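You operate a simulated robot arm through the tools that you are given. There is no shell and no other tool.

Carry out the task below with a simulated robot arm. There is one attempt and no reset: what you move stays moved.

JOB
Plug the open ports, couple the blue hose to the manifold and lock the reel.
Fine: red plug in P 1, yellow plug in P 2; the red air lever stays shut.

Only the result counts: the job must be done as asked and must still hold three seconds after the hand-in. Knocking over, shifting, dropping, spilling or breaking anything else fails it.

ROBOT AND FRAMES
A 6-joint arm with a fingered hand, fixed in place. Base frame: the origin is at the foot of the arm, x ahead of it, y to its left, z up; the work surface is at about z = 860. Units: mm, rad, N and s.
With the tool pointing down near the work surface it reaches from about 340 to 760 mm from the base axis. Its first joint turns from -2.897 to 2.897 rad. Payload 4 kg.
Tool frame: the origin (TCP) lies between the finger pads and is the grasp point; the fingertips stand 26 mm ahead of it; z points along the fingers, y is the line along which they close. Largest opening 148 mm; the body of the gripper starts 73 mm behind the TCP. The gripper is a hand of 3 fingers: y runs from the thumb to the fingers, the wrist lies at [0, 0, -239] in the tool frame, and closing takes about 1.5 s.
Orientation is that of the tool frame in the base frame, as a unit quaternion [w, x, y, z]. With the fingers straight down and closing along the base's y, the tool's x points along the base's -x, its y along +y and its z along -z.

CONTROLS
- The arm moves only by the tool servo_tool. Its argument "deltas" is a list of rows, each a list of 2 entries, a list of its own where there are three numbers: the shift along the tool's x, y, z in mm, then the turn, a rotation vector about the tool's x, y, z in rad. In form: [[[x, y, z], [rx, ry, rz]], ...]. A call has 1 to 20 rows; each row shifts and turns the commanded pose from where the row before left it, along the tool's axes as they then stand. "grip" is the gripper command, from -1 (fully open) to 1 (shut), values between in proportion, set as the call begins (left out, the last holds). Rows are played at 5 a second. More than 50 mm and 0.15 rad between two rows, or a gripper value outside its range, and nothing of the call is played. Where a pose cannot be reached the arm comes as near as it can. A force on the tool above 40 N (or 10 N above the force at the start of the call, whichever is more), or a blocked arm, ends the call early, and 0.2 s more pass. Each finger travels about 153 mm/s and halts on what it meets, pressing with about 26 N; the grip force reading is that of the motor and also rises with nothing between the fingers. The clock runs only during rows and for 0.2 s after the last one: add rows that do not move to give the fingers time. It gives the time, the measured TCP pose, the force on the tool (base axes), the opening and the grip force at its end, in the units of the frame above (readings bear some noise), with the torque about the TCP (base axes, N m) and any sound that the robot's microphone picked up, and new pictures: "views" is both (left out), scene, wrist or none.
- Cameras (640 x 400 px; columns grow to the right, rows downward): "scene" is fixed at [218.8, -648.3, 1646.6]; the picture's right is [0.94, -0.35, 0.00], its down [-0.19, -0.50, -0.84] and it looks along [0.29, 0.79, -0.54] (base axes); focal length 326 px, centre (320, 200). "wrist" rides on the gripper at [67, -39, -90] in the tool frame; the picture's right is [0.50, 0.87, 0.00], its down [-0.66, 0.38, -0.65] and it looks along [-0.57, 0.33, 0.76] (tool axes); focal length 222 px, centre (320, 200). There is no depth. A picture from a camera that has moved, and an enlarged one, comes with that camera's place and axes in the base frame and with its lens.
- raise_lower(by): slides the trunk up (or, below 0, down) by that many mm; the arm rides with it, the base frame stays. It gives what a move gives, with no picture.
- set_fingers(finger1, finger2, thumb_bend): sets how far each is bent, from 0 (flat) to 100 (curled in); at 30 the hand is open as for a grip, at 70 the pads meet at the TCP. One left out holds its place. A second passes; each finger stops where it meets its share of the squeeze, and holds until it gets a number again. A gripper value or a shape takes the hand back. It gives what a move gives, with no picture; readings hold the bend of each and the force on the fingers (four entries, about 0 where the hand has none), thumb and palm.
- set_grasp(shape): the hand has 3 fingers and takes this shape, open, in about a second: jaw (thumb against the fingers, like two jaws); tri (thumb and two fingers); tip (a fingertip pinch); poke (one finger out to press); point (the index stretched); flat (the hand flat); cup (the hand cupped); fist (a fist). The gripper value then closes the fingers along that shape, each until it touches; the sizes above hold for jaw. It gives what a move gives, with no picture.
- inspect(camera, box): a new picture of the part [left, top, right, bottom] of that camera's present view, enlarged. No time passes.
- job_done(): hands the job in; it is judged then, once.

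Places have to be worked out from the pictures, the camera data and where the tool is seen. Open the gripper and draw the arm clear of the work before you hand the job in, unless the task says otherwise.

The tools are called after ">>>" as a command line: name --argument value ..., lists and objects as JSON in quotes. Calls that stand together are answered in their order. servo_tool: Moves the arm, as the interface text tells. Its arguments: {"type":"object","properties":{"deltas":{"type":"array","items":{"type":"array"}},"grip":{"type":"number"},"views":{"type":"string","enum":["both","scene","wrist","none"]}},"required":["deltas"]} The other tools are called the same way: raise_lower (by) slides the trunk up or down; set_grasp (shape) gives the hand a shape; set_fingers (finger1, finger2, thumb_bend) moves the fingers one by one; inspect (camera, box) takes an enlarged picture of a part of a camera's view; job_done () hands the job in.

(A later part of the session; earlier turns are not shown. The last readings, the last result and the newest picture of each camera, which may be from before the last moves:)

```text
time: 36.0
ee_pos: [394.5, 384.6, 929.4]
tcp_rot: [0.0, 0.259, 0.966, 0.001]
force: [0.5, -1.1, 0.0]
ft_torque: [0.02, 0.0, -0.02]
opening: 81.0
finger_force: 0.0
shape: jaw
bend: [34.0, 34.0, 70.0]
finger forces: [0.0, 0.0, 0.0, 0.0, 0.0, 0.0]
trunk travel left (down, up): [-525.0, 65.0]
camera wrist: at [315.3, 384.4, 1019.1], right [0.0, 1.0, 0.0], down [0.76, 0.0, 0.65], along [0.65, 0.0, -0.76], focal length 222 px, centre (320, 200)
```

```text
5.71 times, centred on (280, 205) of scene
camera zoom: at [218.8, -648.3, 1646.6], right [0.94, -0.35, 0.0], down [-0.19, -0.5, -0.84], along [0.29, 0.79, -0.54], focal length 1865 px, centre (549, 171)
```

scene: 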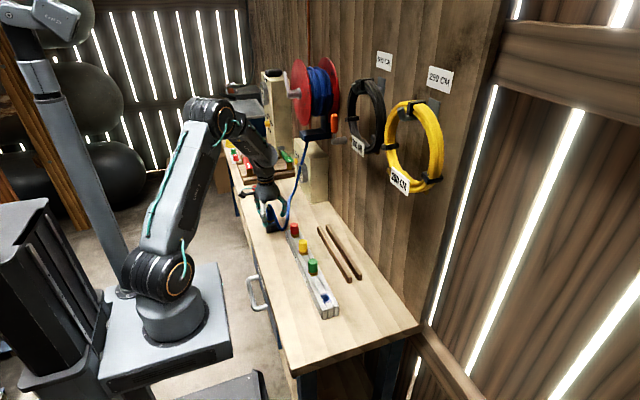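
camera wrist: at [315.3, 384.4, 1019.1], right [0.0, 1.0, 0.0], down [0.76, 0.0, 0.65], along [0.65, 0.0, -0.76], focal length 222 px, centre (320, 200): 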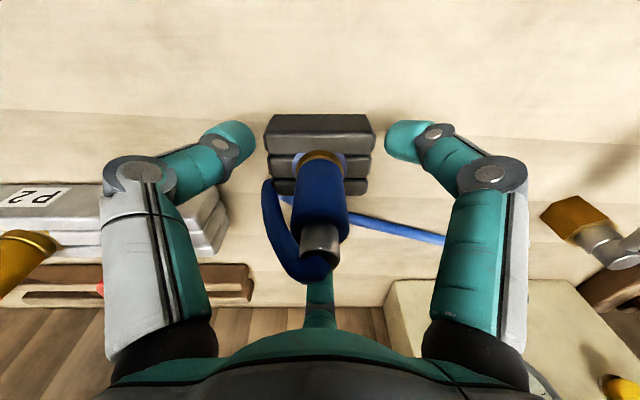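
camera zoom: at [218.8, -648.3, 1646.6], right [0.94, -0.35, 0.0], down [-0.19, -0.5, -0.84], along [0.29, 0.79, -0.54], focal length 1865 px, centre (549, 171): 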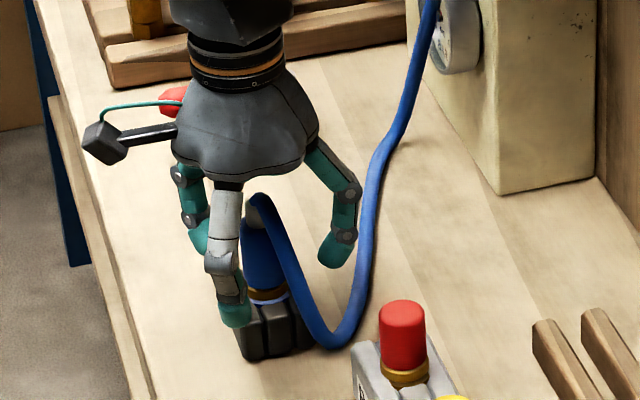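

The body is centred and the hose tail is clear of the fingers. I close the hand.

>>> servo_tool --deltas '[[[0, 0, 0], [0, 0, 0]], [[0, 0, 0], [0, 0, 0]], [[0, 0, 0], [0, 0, 0]], [[0, 0, 0], [0, 0, 0]], [[0, 0, 0], [0, 0, 0]], [[0, 0, 0], [0, 0, 0]], [[0, 0, 0], [0, 0, 0]]]' --grip 1

>>> inspect --camera "wrist" --box '[240, 100, 420, 260]'

```text
time: 37.6
ee_pos: [393.4, 383.8, 930.3]
tcp_rot: [0.001, 0.26, 0.966, 0.001]
force: [-0.1, -0.5, 0.6]
ft_torque: [0.01, 0.0, -0.01]
opening: 23.7
finger_force: 25.7
shape: jaw
bend: [74.0, 76.0, 70.0]
finger forces: [22.0, 23.3, 0.1, 0.0, 22.5, 0.0]
trunk travel left (down, up): [-525.0, 65.0]
camera wrist: at [315.3, 384.4, 1019.2], right [0.0, 1.0, 0.0], down [0.76, 0.0, 0.65], along [0.65, 0.0, -0.76], focal length 222 px, centre (320, 200)
```

scene: 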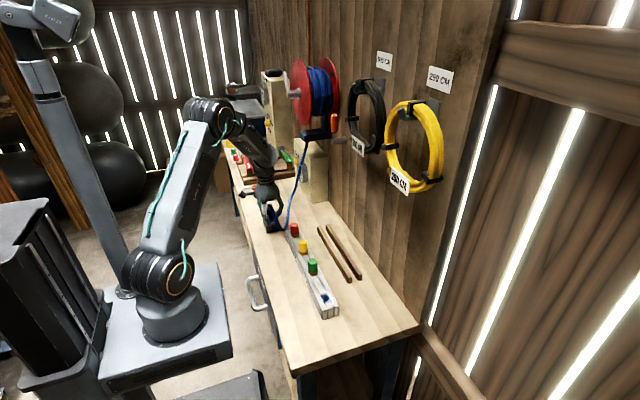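
wrist: 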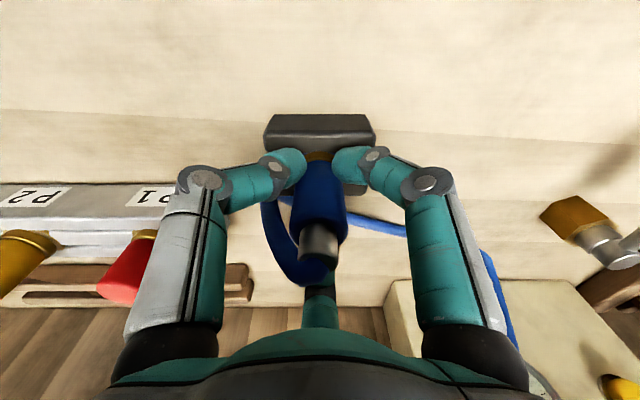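

```text
2.50 times, centred on (330, 180) of wrist
camera zoom: at [315.3, 384.4, 1019.2], right [0.0, 1.0, 0.0], down [0.76, 0.0, 0.65], along [0.65, 0.0, -0.76], focal length 555 px, centre (295, 250)
```

zoom: 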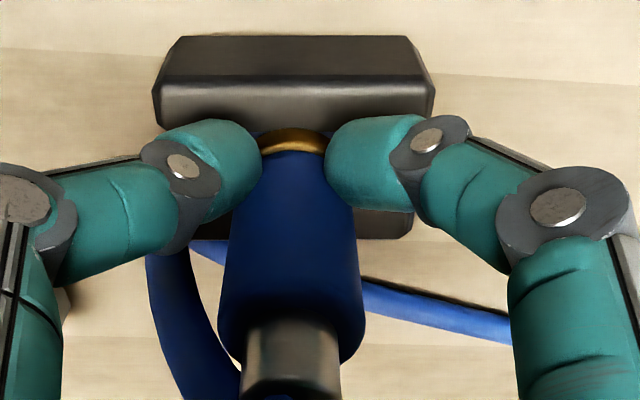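

The connector is gripped, with about 22 N on each finger. I lift gently and watch the force.

>>> servo_tool --deltas '[[[0, 0, -4], [0, 0, 0]], [[0, 0, -6], [0, 0, 0]], [[0, 0, -8], [0, 0, 0]], [[0, 0, -10], [0, 0, 0]], [[0, 0, -12], [0, 0, 0]], [[0, 0, -15], [0, 0, 0]], [[0, 0, 0], [0, 0, 0]]]'

>>> inspect --camera "scene" --box '[240, 110, 340, 240]'

```text
time: 39.2
ee_pos: [394.7, 383.6, 983.6]
tcp_rot: [0.001, 0.259, 0.966, 0.0]
force: [-0.8, 0.1, -1.1]
ft_torque: [0.01, 0.01, -0.01]
opening: 23.6
finger_force: 25.8
shape: jaw
bend: [74.0, 76.0, 70.0]
finger forces: [21.8, 23.4, 0.0, 0.0, 22.5, 0.0]
trunk travel left (down, up): [-525.0, 65.0]
camera wrist: at [315.7, 383.0, 1074.1], right [0.0, 1.0, 0.0], down [0.76, 0.0, 0.65], along [0.65, 0.0, -0.76], focal length 222 px, centre (320, 200)
```

scene: 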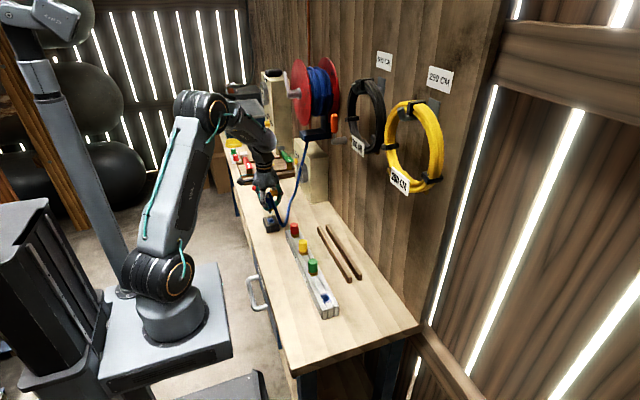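
wrist: 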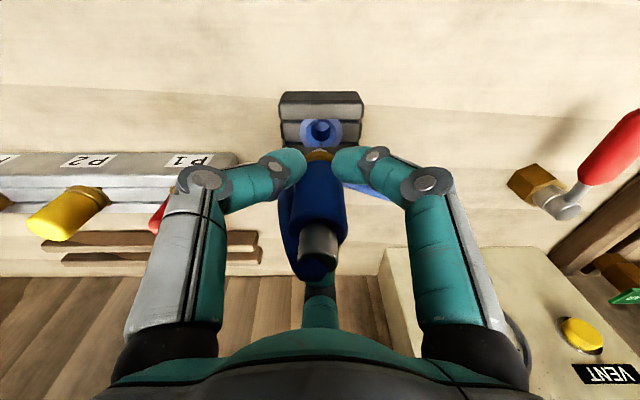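

```text
3.08 times, centred on (290, 175) of scene
camera zoom: at [218.8, -648.3, 1646.6], right [0.94, -0.35, 0.0], down [-0.19, -0.5, -0.84], along [0.29, 0.79, -0.54], focal length 1004 px, centre (412, 277)
```

zoom: 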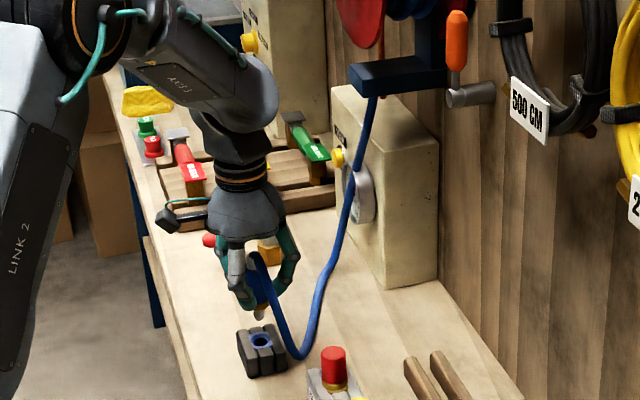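

The connector came free and the hose follows without load. I raise it to z ≈ 1080 and carry it to the wall side of the plugs, so the hose doesn't drag over them.

>>> servo_tool --deltas '[[[0, 0, -25], [0, 0, 0]], [[0, 0, -25], [0, 0, 0]], [[0, 0, -25], [0, 0, 0]], [[0, 0, -22], [0, 0, 0]], [[-31.4, -5.9, 0], [0, 0, 0]], [[-31.4, -5.9, 0], [0, 0, 0]], [[-31.4, -5.9, 0], [0, 0, 0]], [[-31.4, -5.9, 0], [0, 0, 0]], [[-31.4, -5.9, 0], [0, 0, 0]], [[0, 0, 0], [0, 0, 0]]]'

>>> inspect --camera "scene" --box '[240, 80, 380, 260]'

```text
time: 41.4
ee_pos: [514.6, 280.8, 1078.7]
tcp_rot: [0.0, 0.26, 0.966, 0.001]
force: [0.4, 0.0, -0.8]
ft_torque: [0.03, 0.02, 0.02]
opening: 23.5
finger_force: 26.1
shape: jaw
bend: [74.0, 76.0, 70.0]
finger forces: [22.0, 23.2, 0.0, 0.1, 22.5, 0.1]
trunk travel left (down, up): [-525.0, 65.0]
camera wrist: at [436.9, 279.7, 1169.4], right [0.0, 1.0, 0.0], down [0.76, 0.0, 0.65], along [0.65, 0.0, -0.76], focal length 222 px, centre (320, 200)
```

scene: 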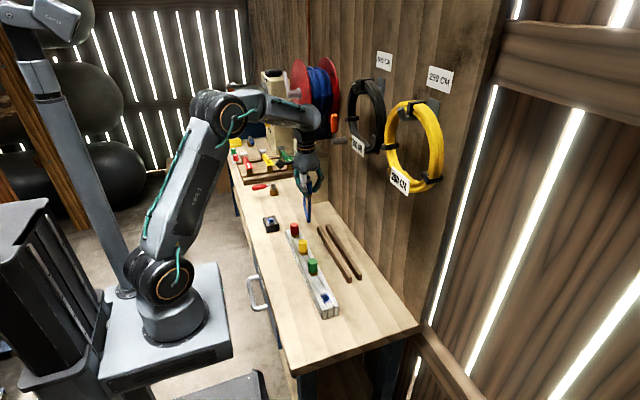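
wrist: 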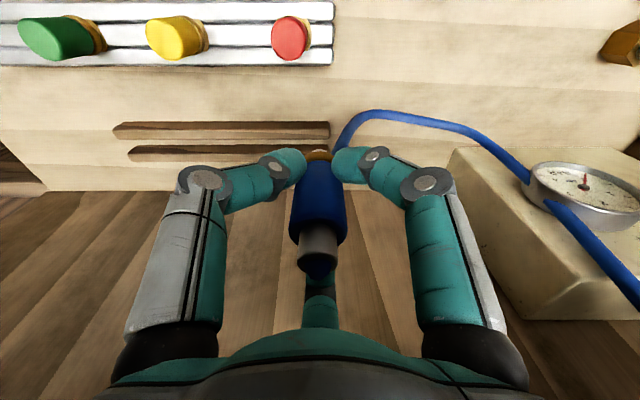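

```text
2.22 times, centred on (310, 170) of scene
camera zoom: at [218.8, -648.3, 1646.6], right [0.94, -0.35, 0.0], down [-0.19, -0.5, -0.84], along [0.29, 0.79, -0.54], focal length 725 px, centre (342, 267)
```

zoom: 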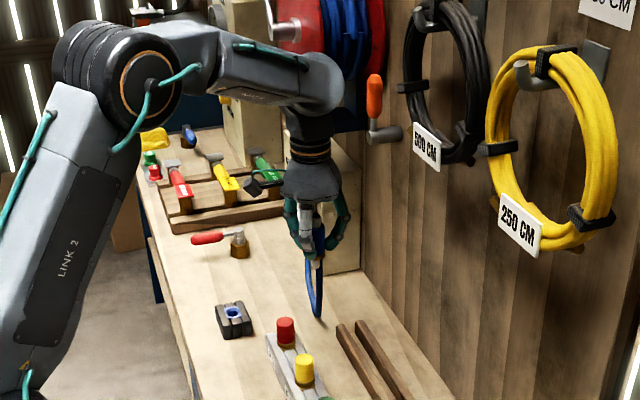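

The hose has slack and hangs clear, on the wall side of the plugs. I continue along −y, watching the force.

>>> servo_tool --deltas '[[[-16.25, -28.15, 0], [0, 0, 0]], [[-16.25, -28.15, 0], [0, 0, 0]], [[-16.25, -28.15, 0], [0, 0, 0]], [[-16.25, -28.15, 0], [0, 0, 0]], [[0, 0, 0], [0, 0, 0]]]'

>>> inspect --camera "scene" --box '[240, 80, 380, 260]'

```text
time: 42.6
ee_pos: [514.5, 149.8, 1080.1]
tcp_rot: [0.0, 0.26, 0.966, 0.001]
force: [-0.6, -0.3, -0.8]
ft_torque: [0.03, 0.03, 0.02]
opening: 23.6
finger_force: 26.4
shape: jaw
bend: [74.0, 76.0, 70.0]
finger forces: [21.9, 23.3, 0.0, 0.0, 22.6, 0.1]
trunk travel left (down, up): [-525.0, 65.0]
camera wrist: at [436.2, 149.3, 1170.5], right [0.0, 1.0, 0.0], down [0.76, 0.0, 0.65], along [0.65, 0.0, -0.76], focal length 222 px, centre (320, 200)
```

scene: 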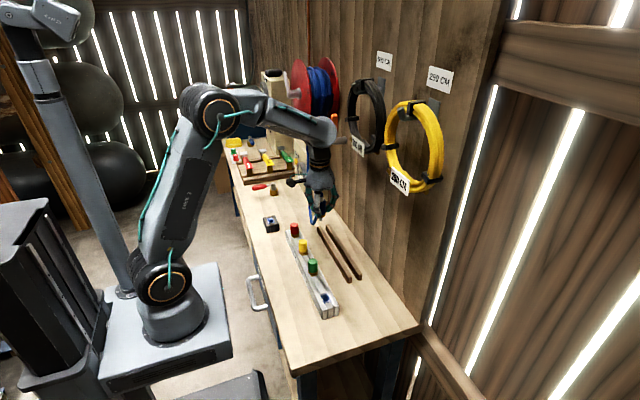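
wrist: 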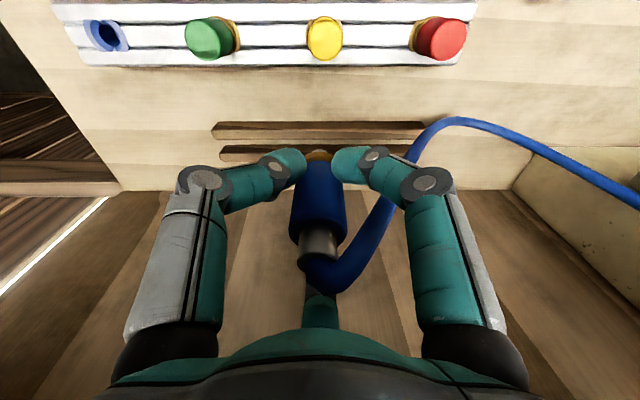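

```text
2.22 times, centred on (310, 170) of scene
camera zoom: at [218.8, -648.3, 1646.6], right [0.94, -0.35, 0.0], down [-0.19, -0.5, -0.84], along [0.29, 0.79, -0.54], focal length 725 px, centre (342, 267)
```

zoom: 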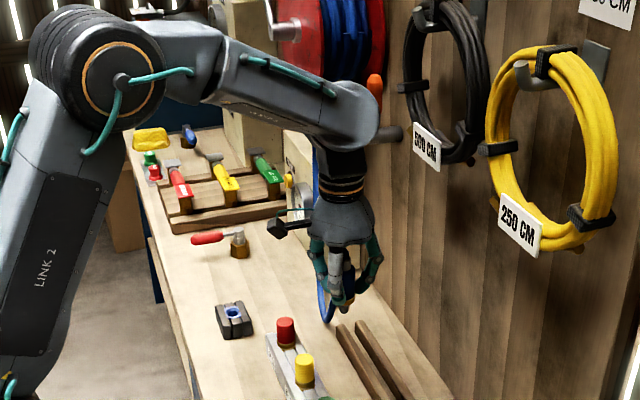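

The hose trails freely toward the reel, clear of the plugs. I continue to the blue port.

>>> servo_tool --deltas '[[[-16.25, -28.15, 0], [0, 0, 0]], [[-16.25, -28.15, 0], [0, 0, 0]], [[-16.25, -28.15, 0], [0, 0, 0]], [[-16.25, -28.15, 0], [0, 0, 0]], [[3.6, -31.7, 0], [0, 0, 0]], [[3.6, -31.7, 0], [0, 0, 0]], [[3.6, -31.7, 0], [0, 0, 0]], [[0, 0, 0], [0, 0, 0]], [[0, 0, 0], [0, 0, 0]]]'

>>> inspect --camera "wrist" --box '[260, 50, 400, 190]'

>>> inspect --camera "scene" --box '[280, 180, 380, 330]'

```text
time: 44.6
ee_pos: [458.4, -56.9, 1081.0]
tcp_rot: [0.0, 0.26, 0.966, 0.001]
force: [0.2, 0.5, -2.0]
ft_torque: [-0.03, -0.03, 0.0]
opening: 23.7
finger_force: 26.1
shape: jaw
bend: [74.0, 76.0, 70.0]
finger forces: [21.8, 23.5, 0.0, 0.0, 22.8, 0.1]
trunk travel left (down, up): [-525.0, 65.0]
camera wrist: at [380.2, -57.9, 1170.0], right [0.0, 1.0, 0.0], down [0.76, 0.0, 0.65], along [0.65, 0.0, -0.76], focal length 222 px, centre (320, 200)
```

scene: 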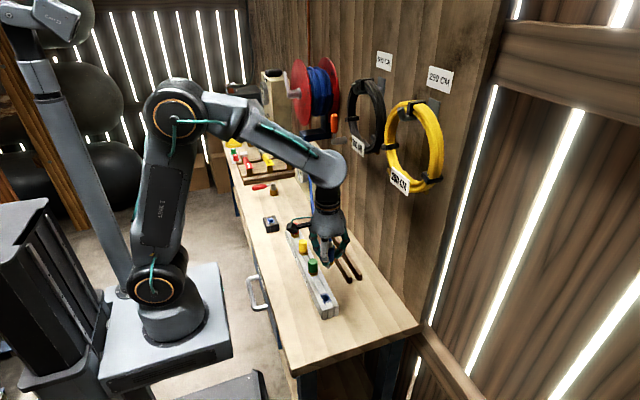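
wrist: 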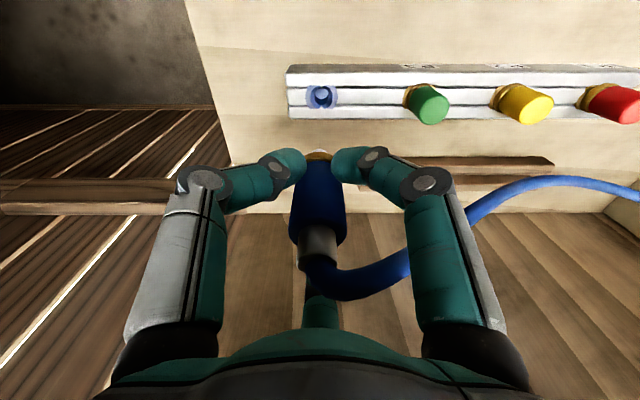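

```text
2.86 times, centred on (330, 120) of wrist
camera zoom: at [380.2, -57.9, 1170.0], right [0.0, 1.0, 0.0], down [0.76, 0.0, 0.65], along [0.65, 0.0, -0.76], focal length 635 px, centre (291, 429)
```

zoom: 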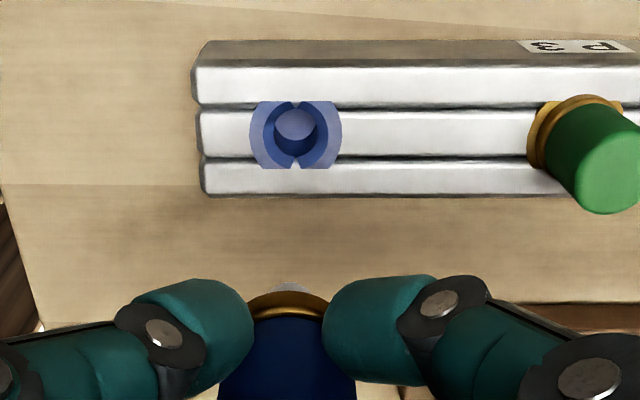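

```text
2.67 times, centred on (330, 255) of scene
camera zoom: at [218.8, -648.3, 1646.6], right [0.94, -0.35, 0.0], down [-0.19, -0.5, -0.84], along [0.29, 0.79, -0.54], focal length 870 px, centre (293, 53)
```

zoom: 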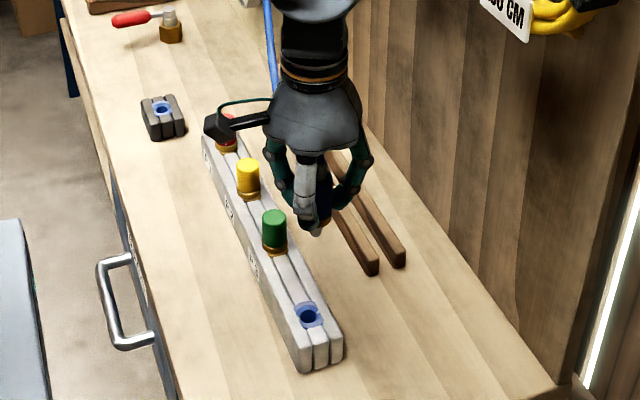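

The blue port is at about (457.4, −56), so the hand needs about +2 mm in y. I correct and descend to z ≈ 970.

>>> servo_tool --deltas '[[[1.26, 1.58, 11], [0, 0, 0]], [[0, 0, 25], [0, 0, 0]], [[0, 0, 25], [0, 0, 0]], [[0, 0, 25], [0, 0, 0]], [[0, 0, 20], [0, 0, 0]], [[0, 0, 5], [0, 0, 0]], [[0, 0, 0], [0, 0, 0]]]'

>>> inspect --camera "wrist" --box '[270, 90, 370, 190]'

>>> inspect --camera "scene" --box '[295, 250, 355, 320]'

```text
time: 46.2
ee_pos: [458.0, -54.2, 967.4]
tcp_rot: [0.0, 0.261, 0.965, 0.001]
force: [0.3, -0.6, -1.4]
ft_torque: [0.01, 0.0, 0.0]
opening: 23.6
finger_force: 25.9
shape: jaw
bend: [74.0, 76.0, 70.0]
finger forces: [21.6, 23.6, 0.1, 0.1, 22.6, 0.1]
trunk travel left (down, up): [-525.0, 65.0]
camera wrist: at [379.3, -55.4, 1058.4], right [0.0, 1.0, 0.0], down [0.76, 0.0, 0.65], along [0.65, 0.0, -0.76], focal length 222 px, centre (320, 200)
```

scene: 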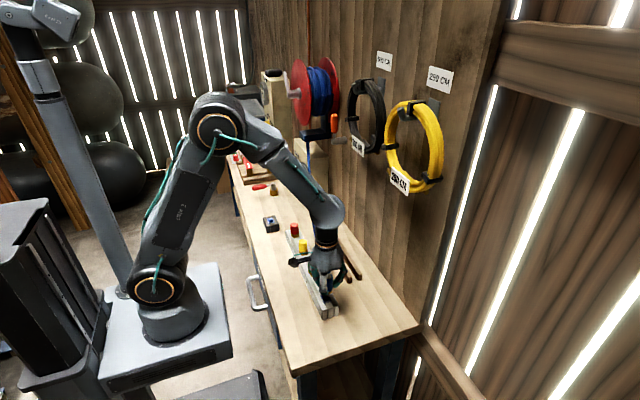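
wrist: 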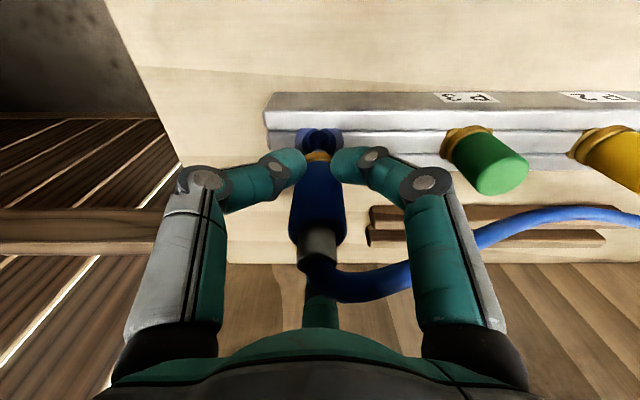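

```text
4.00 times, centred on (320, 140) of wrist
camera zoom: at [379.3, -55.4, 1058.4], right [0.0, 1.0, 0.0], down [0.76, 0.0, 0.65], along [0.65, 0.0, -0.76], focal length 888 px, centre (320, 440)
```

zoom: 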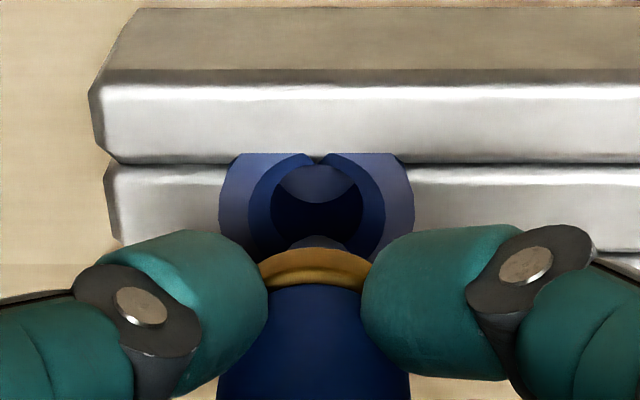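

```text
5.71 times, centred on (325, 285) of scene
camera zoom: at [218.8, -648.3, 1646.6], right [0.94, -0.35, 0.0], down [-0.19, -0.5, -0.84], along [0.29, 0.79, -0.54], focal length 1865 px, centre (291, -286)
```

zoom: 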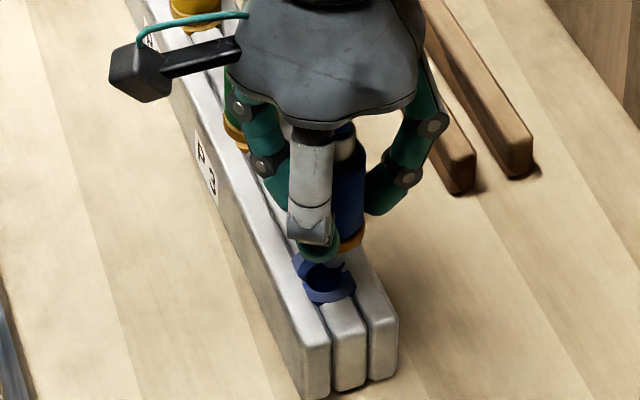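

In y it's aligned. I check the x alignment closely in the scene view.

>>> inspect --camera "scene" --box '[316, 284, 340, 308]'

```text
16.00 times, centred on (328, 296) of scene
camera zoom: at [218.8, -648.3, 1646.6], right [0.94, -0.35, 0.0], down [-0.19, -0.5, -0.84], along [0.29, 0.79, -0.54], focal length 5222 px, centre (192, -1336)
```

zoom: 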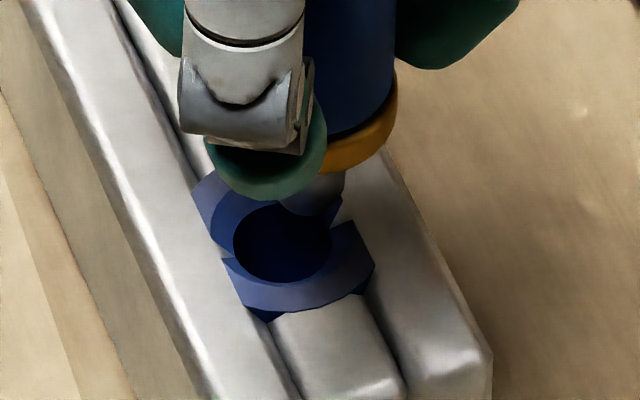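

In the scene view the stem sits about 4–5 mm right of the hole, so the connector is offset in +x. I shift −2.5 mm in x and recheck both views.

>>> servo_tool --deltas '[[[2.17, -1.25, 0], [0, 0, 0]], [[0, 0, 0], [0, 0, 0]]]' --views "none"

>>> inspect --camera "scene" --box '[316, 280, 340, 308]'

>>> inspect --camera "wrist" --box '[295, 125, 345, 175]'

```text
time: 46.8
ee_pos: [454.6, -54.2, 969.5]
tcp_rot: [-0.001, 0.259, 0.966, 0.001]
force: [-0.5, -0.1, -0.7]
ft_torque: [-0.01, 0.02, -0.03]
opening: 23.5
finger_force: 25.6
shape: jaw
bend: [74.0, 76.0, 70.0]
finger forces: [21.5, 23.7, 0.0, 0.0, 22.7, 0.0]
trunk travel left (down, up): [-525.0, 65.0]
```

```text
14.29 times, centred on (328, 294) of scene
camera zoom: at [218.8, -648.3, 1646.6], right [0.94, -0.35, 0.0], down [-0.19, -0.5, -0.84], along [0.29, 0.79, -0.54], focal length 4662 px, centre (206, -1143)
```

zoom: 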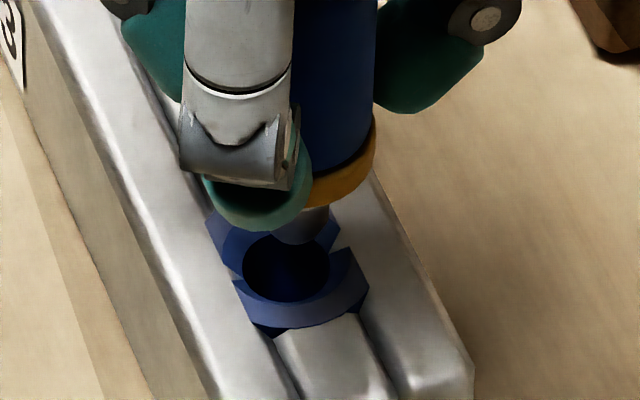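

```text
8.00 times, centred on (320, 150) of wrist
camera zoom: at [376.4, -55.3, 1058.8], right [0.0, 1.0, 0.0], down [0.76, 0.0, 0.65], along [0.65, 0.0, -0.76], focal length 1777 px, centre (320, 600)
```

zoom: 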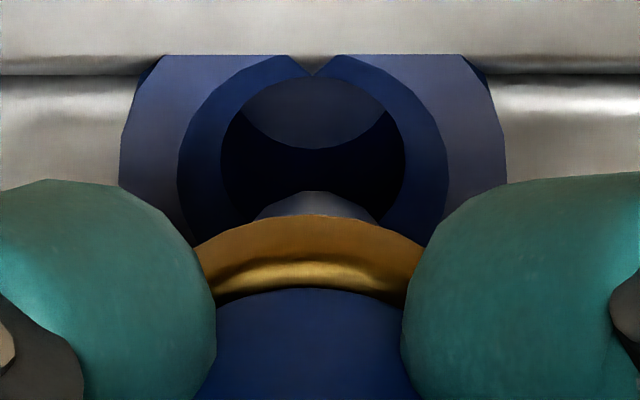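

The offset is down to about 2 mm. I shift another −2.2 mm in x and look again.

>>> servo_tool --deltas '[[[1.9, -1.1, 0], [0, 0, 0]], [[0, 0, 4], [0, 0, 0]], [[0, 0, 0], [0, 0, 0]]]' --views "none"

>>> inspect --camera "scene" --box '[316, 280, 340, 308]'

>>> inspect --camera "wrist" --box '[295, 125, 345, 175]'

```text
time: 47.6
ee_pos: [452.7, -54.1, 965.1]
tcp_rot: [0.001, 0.26, 0.966, 0.0]
force: [0.2, 0.4, -1.4]
ft_torque: [0.0, 0.0, 0.0]
opening: 23.6
finger_force: 25.9
shape: jaw
bend: [74.0, 76.0, 70.0]
finger forces: [21.6, 23.6, 0.1, 0.0, 22.7, 0.0]
trunk travel left (down, up): [-525.0, 65.0]
```

```text
14.29 times, centred on (328, 294) of scene
camera zoom: at [218.8, -648.3, 1646.6], right [0.94, -0.35, 0.0], down [-0.19, -0.5, -0.84], along [0.29, 0.79, -0.54], focal length 4662 px, centre (206, -1143)
```

zoom: 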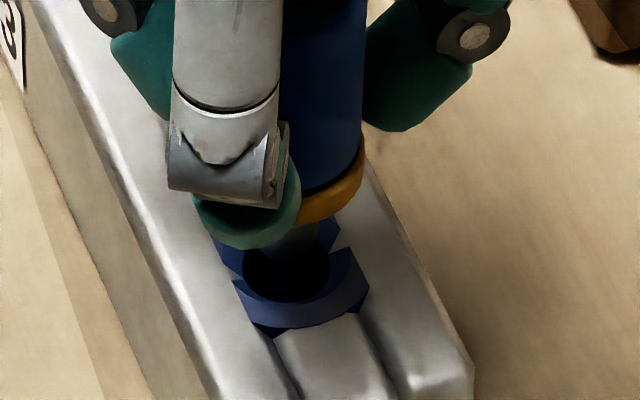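

```text
8.00 times, centred on (320, 150) of wrist
camera zoom: at [374.1, -55.4, 1054.8], right [0.0, 1.0, 0.0], down [0.76, 0.0, 0.65], along [0.65, 0.0, -0.76], focal length 1777 px, centre (320, 600)
```

zoom: 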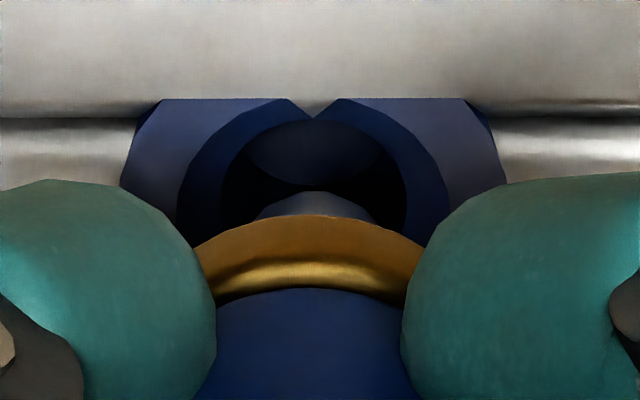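

Both views now agree. I lower it slowly into the blue port.

>>> servo_tool --deltas '[[[0, 0, 4], [0, 0, 0]], [[0, 0, 4], [0, 0, 0]], [[0, 0, 4], [0, 0, 0]], [[0, 0, 4], [0, 0, 0]], [[0, 0, 3], [0, 0, 0]], [[0, 0, 3], [0, 0, 0]], [[0, 0, 2], [0, 0, 0]], [[0, 0, 0], [0, 0, 0]]]'

>>> inspect --camera "scene" --box '[316, 280, 340, 308]'

>>> inspect --camera "wrist" --box '[295, 125, 345, 175]'

```text
time: 49.4
ee_pos: [452.8, -53.3, 939.8]
tcp_rot: [-0.001, 0.26, 0.966, 0.001]
force: [-0.6, 0.1, -11.2]
ft_torque: [0.01, -0.04, 0.0]
opening: 22.7
finger_force: 25.9
shape: jaw
bend: [74.0, 75.0, 70.0]
finger forces: [21.7, 23.4, 0.0, 0.0, 22.2, 0.0]
trunk travel left (down, up): [-525.0, 65.0]
camera wrist: at [374.3, -54.7, 1030.5], right [0.0, 1.0, 0.0], down [0.76, 0.0, 0.65], along [0.65, 0.0, -0.76], focal length 222 px, centre (320, 200)
```

scene: 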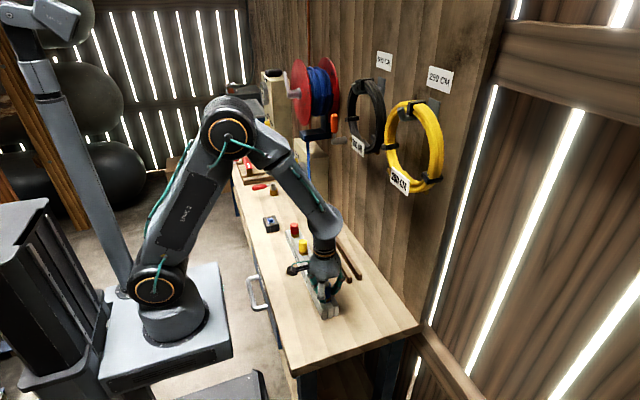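
wrist: 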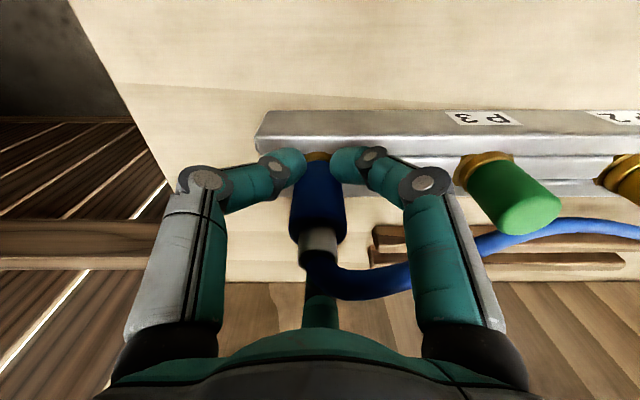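

```text
14.29 times, centred on (328, 294) of scene
camera zoom: at [218.8, -648.3, 1646.6], right [0.94, -0.35, 0.0], down [-0.19, -0.5, -0.84], along [0.29, 0.79, -0.54], focal length 4662 px, centre (206, -1143)
```

zoom: 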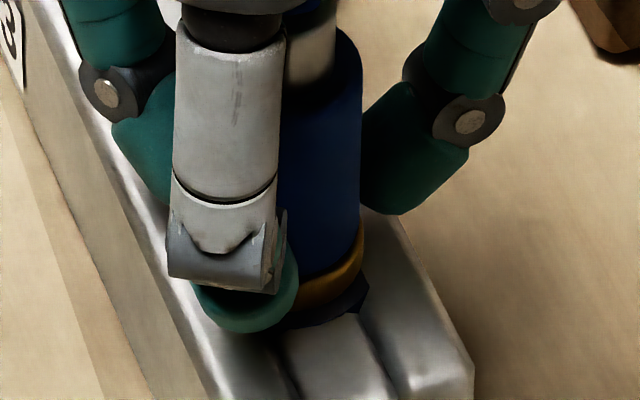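

```text
8.00 times, centred on (320, 150) of wrist
camera zoom: at [374.3, -54.7, 1030.5], right [0.0, 1.0, 0.0], down [0.76, 0.0, 0.65], along [0.65, 0.0, -0.76], focal length 1777 px, centre (320, 600)
```

zoom: 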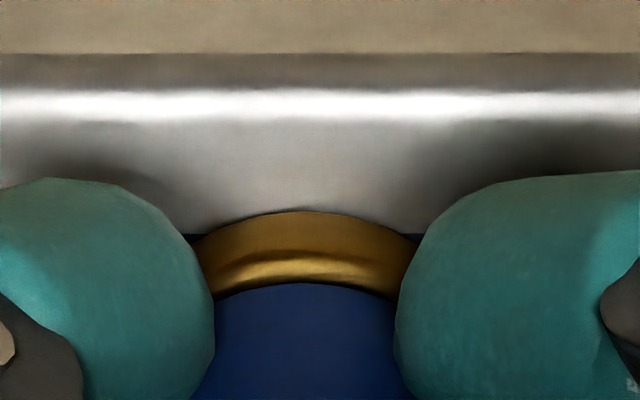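

The coupling seems to have been drawn in: there is a −11 N pull and no side load. I press a little more to make sure it is fully home.

>>> servo_tool --deltas '[[[0, 0, 1], [0, 0, 0]], [[0, 0, 1], [0, 0, 0]], [[0, 0, 1], [0, 0, 0]], [[0, 0, 1], [0, 0, 0]], [[0, 0, 0], [0, 0, 0]]]' --views "wrist"

>>> inspect --camera "scene" --box '[316, 280, 340, 308]'

```text
time: 50.6
ee_pos: [451.9, -54.5, 938.7]
tcp_rot: [0.002, 0.259, 0.966, 0.001]
force: [2.9, -1.0, 25.5]
ft_torque: [-0.11, -0.09, -0.01]
opening: 23.6
finger_force: 26.7
shape: jaw
bend: [75.0, 76.0, 69.0]
finger forces: [26.5, 29.4, 0.0, 0.0, 28.1, 0.0]
trunk travel left (down, up): [-525.0, 65.0]
camera wrist: at [373.4, -54.7, 1028.0], right [0.0, 1.0, 0.0], down [0.75, 0.0, 0.66], along [0.66, 0.0, -0.75], focal length 222 px, centre (320, 200)
```

wrist: 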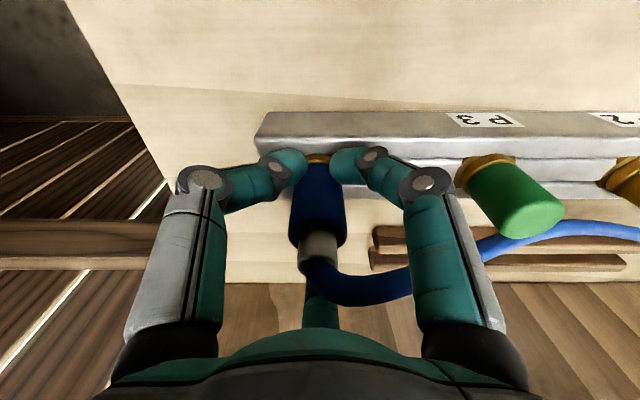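

```text
14.29 times, centred on (328, 294) of scene
camera zoom: at [218.8, -648.3, 1646.6], right [0.94, -0.35, 0.0], down [-0.19, -0.5, -0.84], along [0.29, 0.79, -0.54], focal length 4662 px, centre (206, -1143)
```

zoom: 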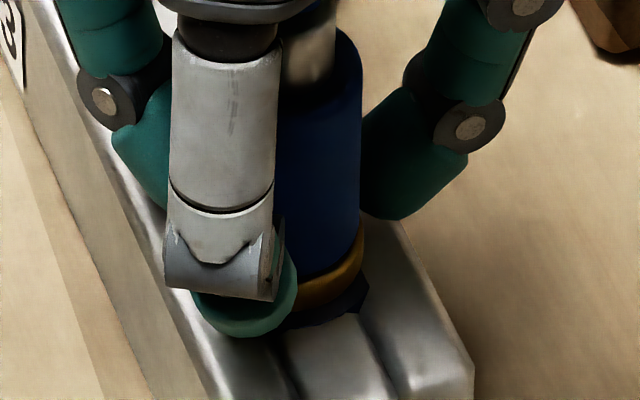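

It's solidly seated, with 25 N against the stop and no shift. I ease off, open, and rise, watching that the hose stays clear.

>>> servo_tool --deltas '[[[0, 0, -2], [0, 0, 0]], [[0, 0, 0], [0, 0, 0]]]' --views "none"

>>> servo_tool --deltas '[[[0, 0, 0], [0, 0, 0]], [[0, 0, 0], [0, 0, 0]], [[0, 0, 0], [0, 0, 0]], [[0, 0, 0], [0, 0, 0]]]' --grip -0.1

>>> inspect --camera "wrist" --box '[220, 100, 480, 320]'

```text
time: 51.2
ee_pos: [450.9, -53.0, 938.9]
tcp_rot: [0.0, 0.26, 0.966, 0.001]
force: [5.3, 0.2, 9.3]
ft_torque: [-0.06, -0.16, 0.01]
opening: 23.9
finger_force: 26.4
shape: jaw
bend: [75.0, 76.0, 69.0]
finger forces: [25.3, 28.7, 0.0, 0.0, 24.8, 0.0]
trunk travel left (down, up): [-525.0, 65.0]
```

```text
time: 52.2
ee_pos: [451.9, -53.7, 939.3]
tcp_rot: [-0.001, 0.26, 0.966, 0.001]
force: [0.3, -0.7, -0.2]
ft_torque: [-0.05, 0.02, 0.02]
opening: 80.9
finger_force: 0.0
shape: jaw
bend: [34.0, 34.0, 70.0]
finger forces: [0.1, 0.0, 0.0, 0.1, 0.1, 0.1]
trunk travel left (down, up): [-525.0, 65.0]
camera wrist: at [373.6, -54.8, 1029.2], right [0.0, 1.0, 0.0], down [0.76, 0.0, 0.65], along [0.65, 0.0, -0.76], focal length 222 px, centre (320, 200)
```

scene: 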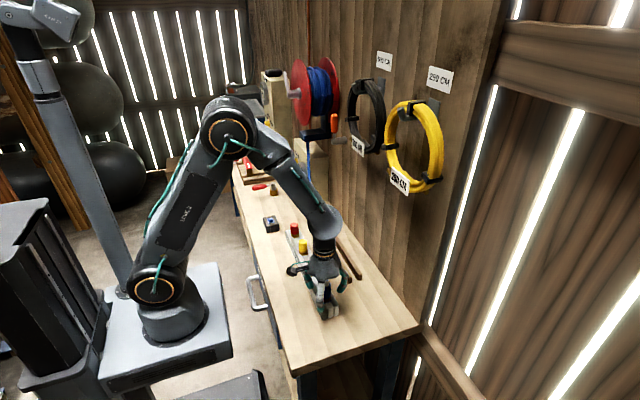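
wrist: 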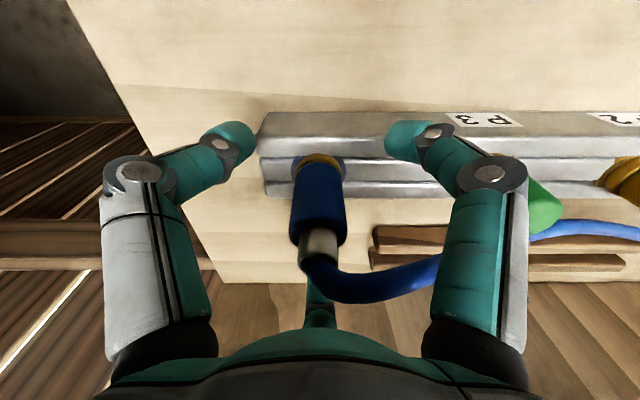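

```text
1.82 times, centred on (350, 210) of wrist
camera zoom: at [373.6, -54.8, 1029.2], right [0.0, 1.0, 0.0], down [0.76, 0.0, 0.65], along [0.65, 0.0, -0.76], focal length 404 px, centre (266, 182)
```

zoom: 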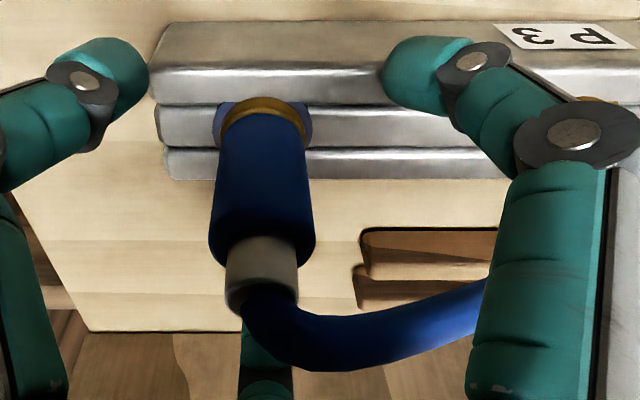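

The coupling stands upright and the hose is clear. I rise straight up.

>>> servo_tool --deltas '[[[0, 0, -10], [0, 0, 0]], [[0, 0, -20], [0, 0, 0]], [[0, 0, -25], [0, 0, 0]], [[0, 0, -30], [0, 0, 0]], [[0, 0, -35], [0, 0, 0]], [[0, 0, -40], [0, 0, 0]], [[0, 0, -40], [0, 0, 0]], [[0, 0, 0], [0, 0, 0]]]'

>>> inspect --camera "scene" --box '[280, 200, 370, 330]'

>>> inspect --camera "scene" --box '[270, 50, 360, 190]'

```text
time: 54.0
ee_pos: [451.6, -53.0, 1140.1]
tcp_rot: [0.001, 0.259, 0.966, 0.0]
force: [0.1, -0.8, -1.2]
ft_torque: [0.0, -0.02, 0.0]
opening: 81.2
finger_force: 0.1
shape: jaw
bend: [34.0, 34.0, 70.0]
finger forces: [0.0, 0.1, 0.0, 0.0, 0.0, 0.1]
trunk travel left (down, up): [-525.0, 65.0]
camera wrist: at [373.3, -54.7, 1229.7], right [0.0, 1.0, 0.0], down [0.76, 0.0, 0.65], along [0.65, 0.0, -0.76], focal length 222 px, centre (320, 200)
```

scene: 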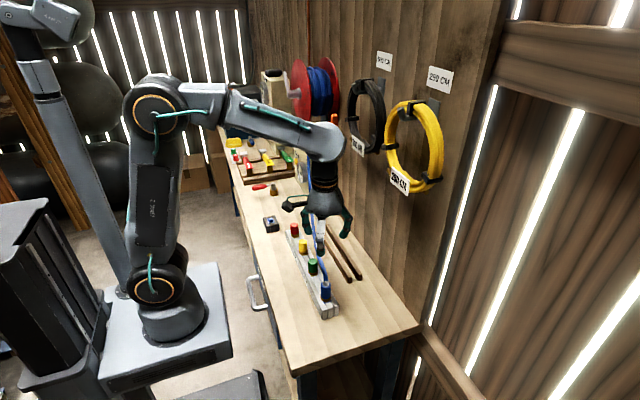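
wrist: 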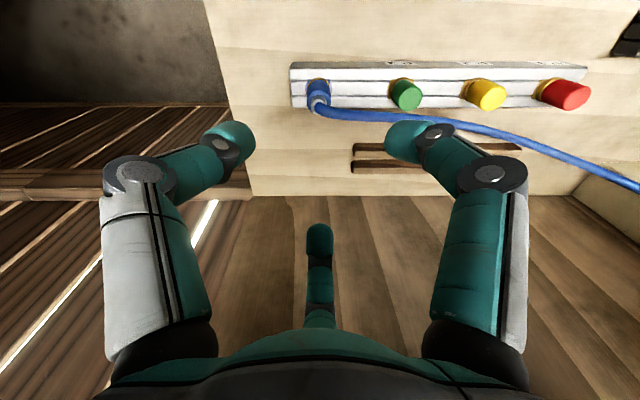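

```text
3.08 times, centred on (325, 265) of scene
camera zoom: at [218.8, -648.3, 1646.6], right [0.94, -0.35, 0.0], down [-0.19, -0.5, -0.84], along [0.29, 0.79, -0.54], focal length 1004 px, centre (305, 0)
```

zoom: 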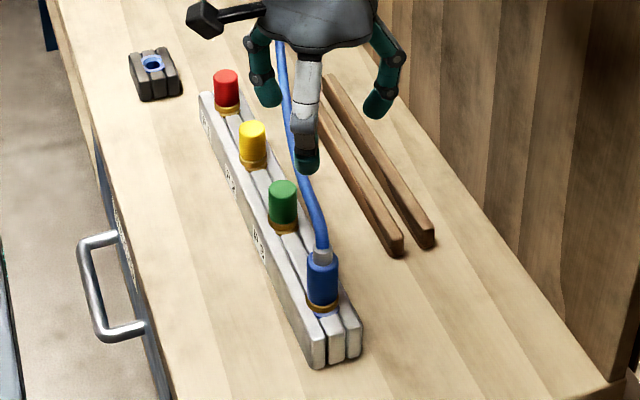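

```text
2.86 times, centred on (315, 120) of scene
camera zoom: at [218.8, -648.3, 1646.6], right [0.94, -0.35, 0.0], down [-0.19, -0.5, -0.84], along [0.29, 0.79, -0.54], focal length 932 px, centre (334, 429)
```

zoom: 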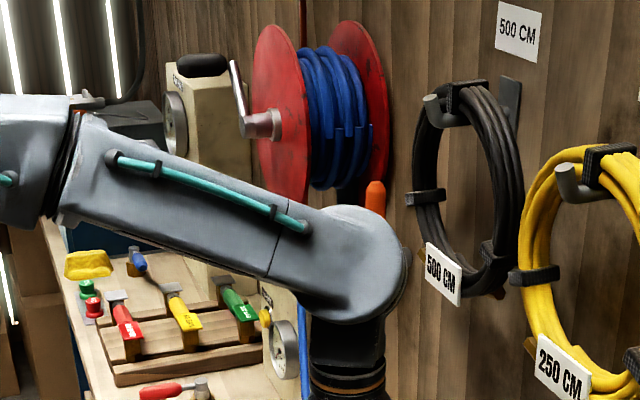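

The blue hose is coupled and the plugs and hose are undisturbed. Next is the reel lock: the orange handle is at about (627, 325, 1275) on a pivot shaft near (627–680, 325, 1209). I undo the yaw and move up toward it to look.

>>> servo_tool --deltas '[[[0, 0, -10], [0, 0, -0.13]], [[0, 0, -10], [0, 0, -0.13]], [[0, 0, -10], [0, 0, -0.13]], [[0, 0, -10], [0, 0, -0.1336]], [[-6.1, 31.6, -12], [0, 0, 0]], [[-6.1, 31.6, -12], [0, 0, 0]], [[-6.1, 31.6, -12], [0, 0, 0]], [[-6.1, 31.6, -12], [0, 0, 0]], [[-6.1, 31.6, -12], [0, 0, 0]], [[-6.1, 31.6, -12], [0, 0, 0]], [[-6.1, 31.6, -12], [0, 0, 0]], [[-6.1, 31.6, -12], [0, 0, 0]], [[0, 0, 0], [0, 0, 0]]]'

>>> inspect --camera "wrist" --box '[250, 150, 450, 330]'

```text
time: 56.8
ee_pos: [501.0, 198.1, 1275.4]
tcp_rot: [0.001, 0.0, 1.0, 0.001]
force: [-1.0, -0.8, -0.3]
ft_torque: [-0.02, -0.01, 0.04]
opening: 80.9
finger_force: 0.1
shape: jaw
bend: [34.0, 34.0, 70.0]
finger forces: [0.1, 0.1, 0.0, 0.1, 0.0, 0.0]
trunk travel left (down, up): [-525.0, 65.0]
camera wrist: at [432.8, 158.9, 1365.1], right [-0.5, 0.87, 0.0], down [0.66, 0.38, 0.66], along [0.57, 0.33, -0.76], focal length 222 px, centre (320, 200)
```

scene: 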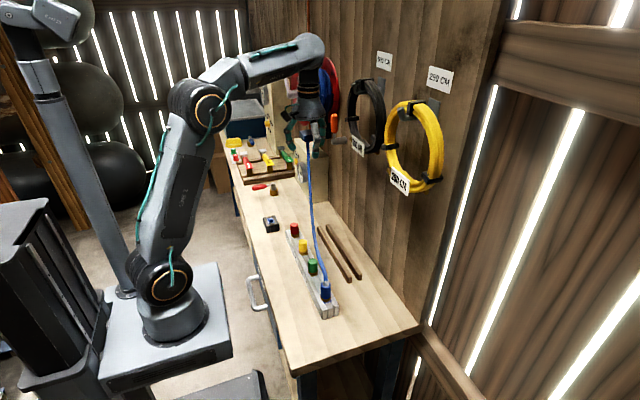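
wrist: 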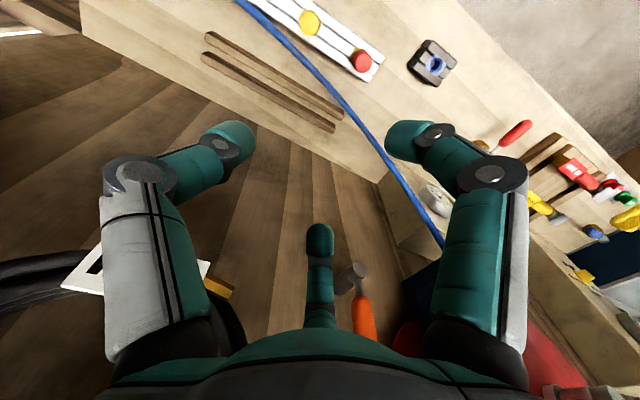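

```text
2.22 times, centred on (350, 240) of wrist
camera zoom: at [432.8, 158.9, 1365.1], right [-0.5, 0.87, 0.0], down [0.66, 0.38, 0.66], along [0.57, 0.33, -0.76], focal length 494 px, centre (253, 111)
```

zoom: 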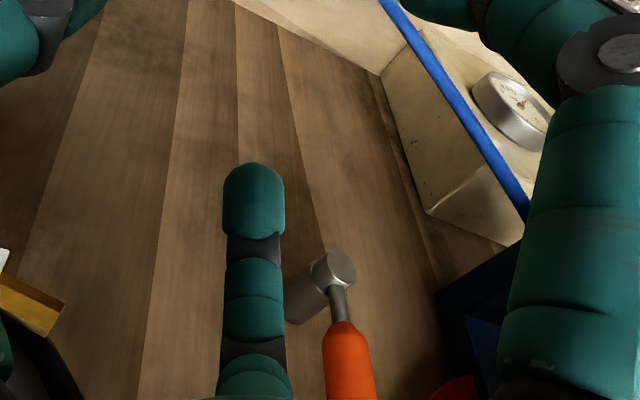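

The lock handle stands up from its shaft. I pitch the hand to point its fingers at the wall, in place, so I can view and later grip the handle from the front.

>>> servo_tool --deltas '[[[0, 0, 0], [0, -0.143, 0]], [[0, 0, 0], [0, -0.143, 0]], [[0, 0, 0], [0, -0.143, 0]], [[0, 0, 0], [0, -0.143, 0]], [[0, 0, 0], [0, -0.143, 0]], [[0, 0, 0], [0, -0.143, 0]], [[0, 0, 0], [0, 0, 0]]]'

```text
time: 58.4
ee_pos: [500.6, 197.2, 1275.5]
tcp_rot: [0.416, 0.0, 0.909, 0.001]
force: [-0.2, 0.7, 0.1]
ft_torque: [-0.05, -0.01, 0.02]
opening: 81.2
finger_force: 0.0
shape: jaw
bend: [34.0, 34.0, 70.0]
finger forces: [0.1, 0.1, 0.0, 0.0, 0.1, 0.0]
trunk travel left (down, up): [-525.0, 65.0]
camera wrist: at [387.7, 158.5, 1283.3], right [-0.33, 0.87, -0.38], down [-0.07, 0.38, 0.92], along [0.94, 0.33, -0.06], focal length 222 px, centre (320, 200)
```

scene: 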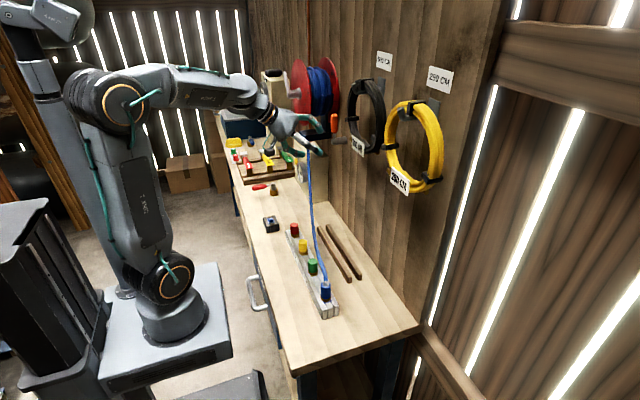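
wrist: 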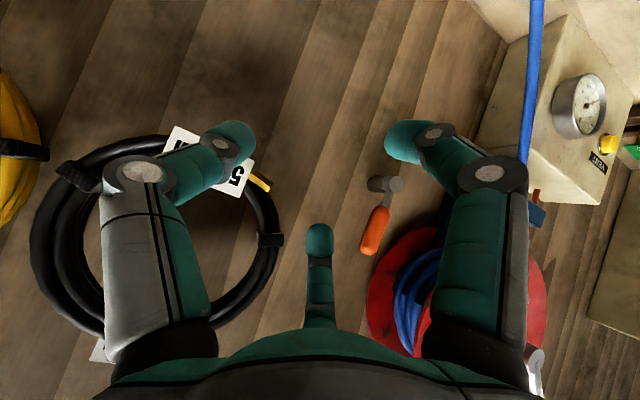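

Now there is a frontal view of the lock, with the picture inverted. I zoom in on it.

>>> inspect --camera "wrist" --box '[330, 150, 440, 280]'

>>> inspect --camera "scene" --box '[285, 50, 365, 150]'

>>> inspect --camera "wrist" --box '[360, 170, 560, 400]'

```text
3.08 times, centred on (385, 215) of wrist
camera zoom: at [387.7, 158.5, 1283.3], right [-0.33, 0.87, -0.38], down [-0.07, 0.38, 0.92], along [0.94, 0.33, -0.06], focal length 684 px, centre (120, 154)
```

zoom: 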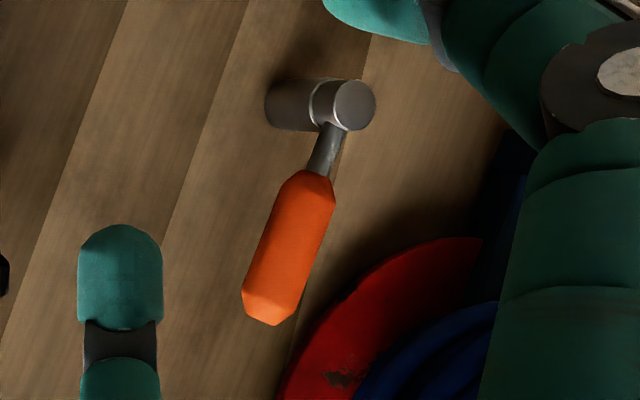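

```text
4.00 times, centred on (325, 100) of scene
camera zoom: at [218.8, -648.3, 1646.6], right [0.94, -0.35, 0.0], down [-0.19, -0.5, -0.84], along [0.29, 0.79, -0.54], focal length 1306 px, centre (300, 600)
```

zoom: 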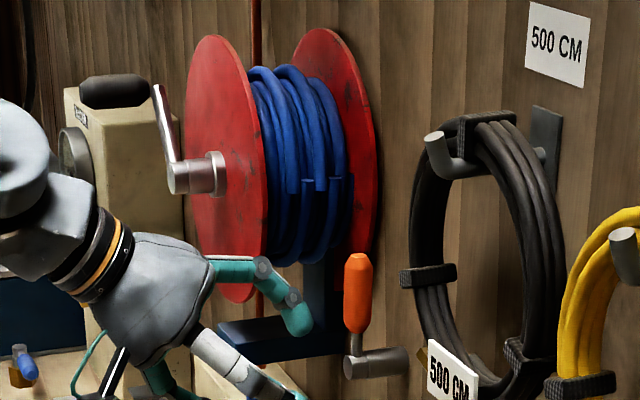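

```text
1.74 times, centred on (460, 285) of wrist
camera zoom: at [387.7, 158.5, 1283.3], right [-0.33, 0.87, -0.38], down [-0.07, 0.38, 0.92], along [0.94, 0.33, -0.06], focal length 386 px, centre (76, 52)
```

zoom: 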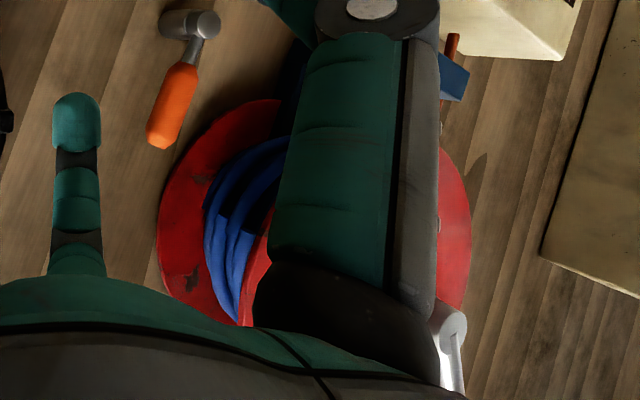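

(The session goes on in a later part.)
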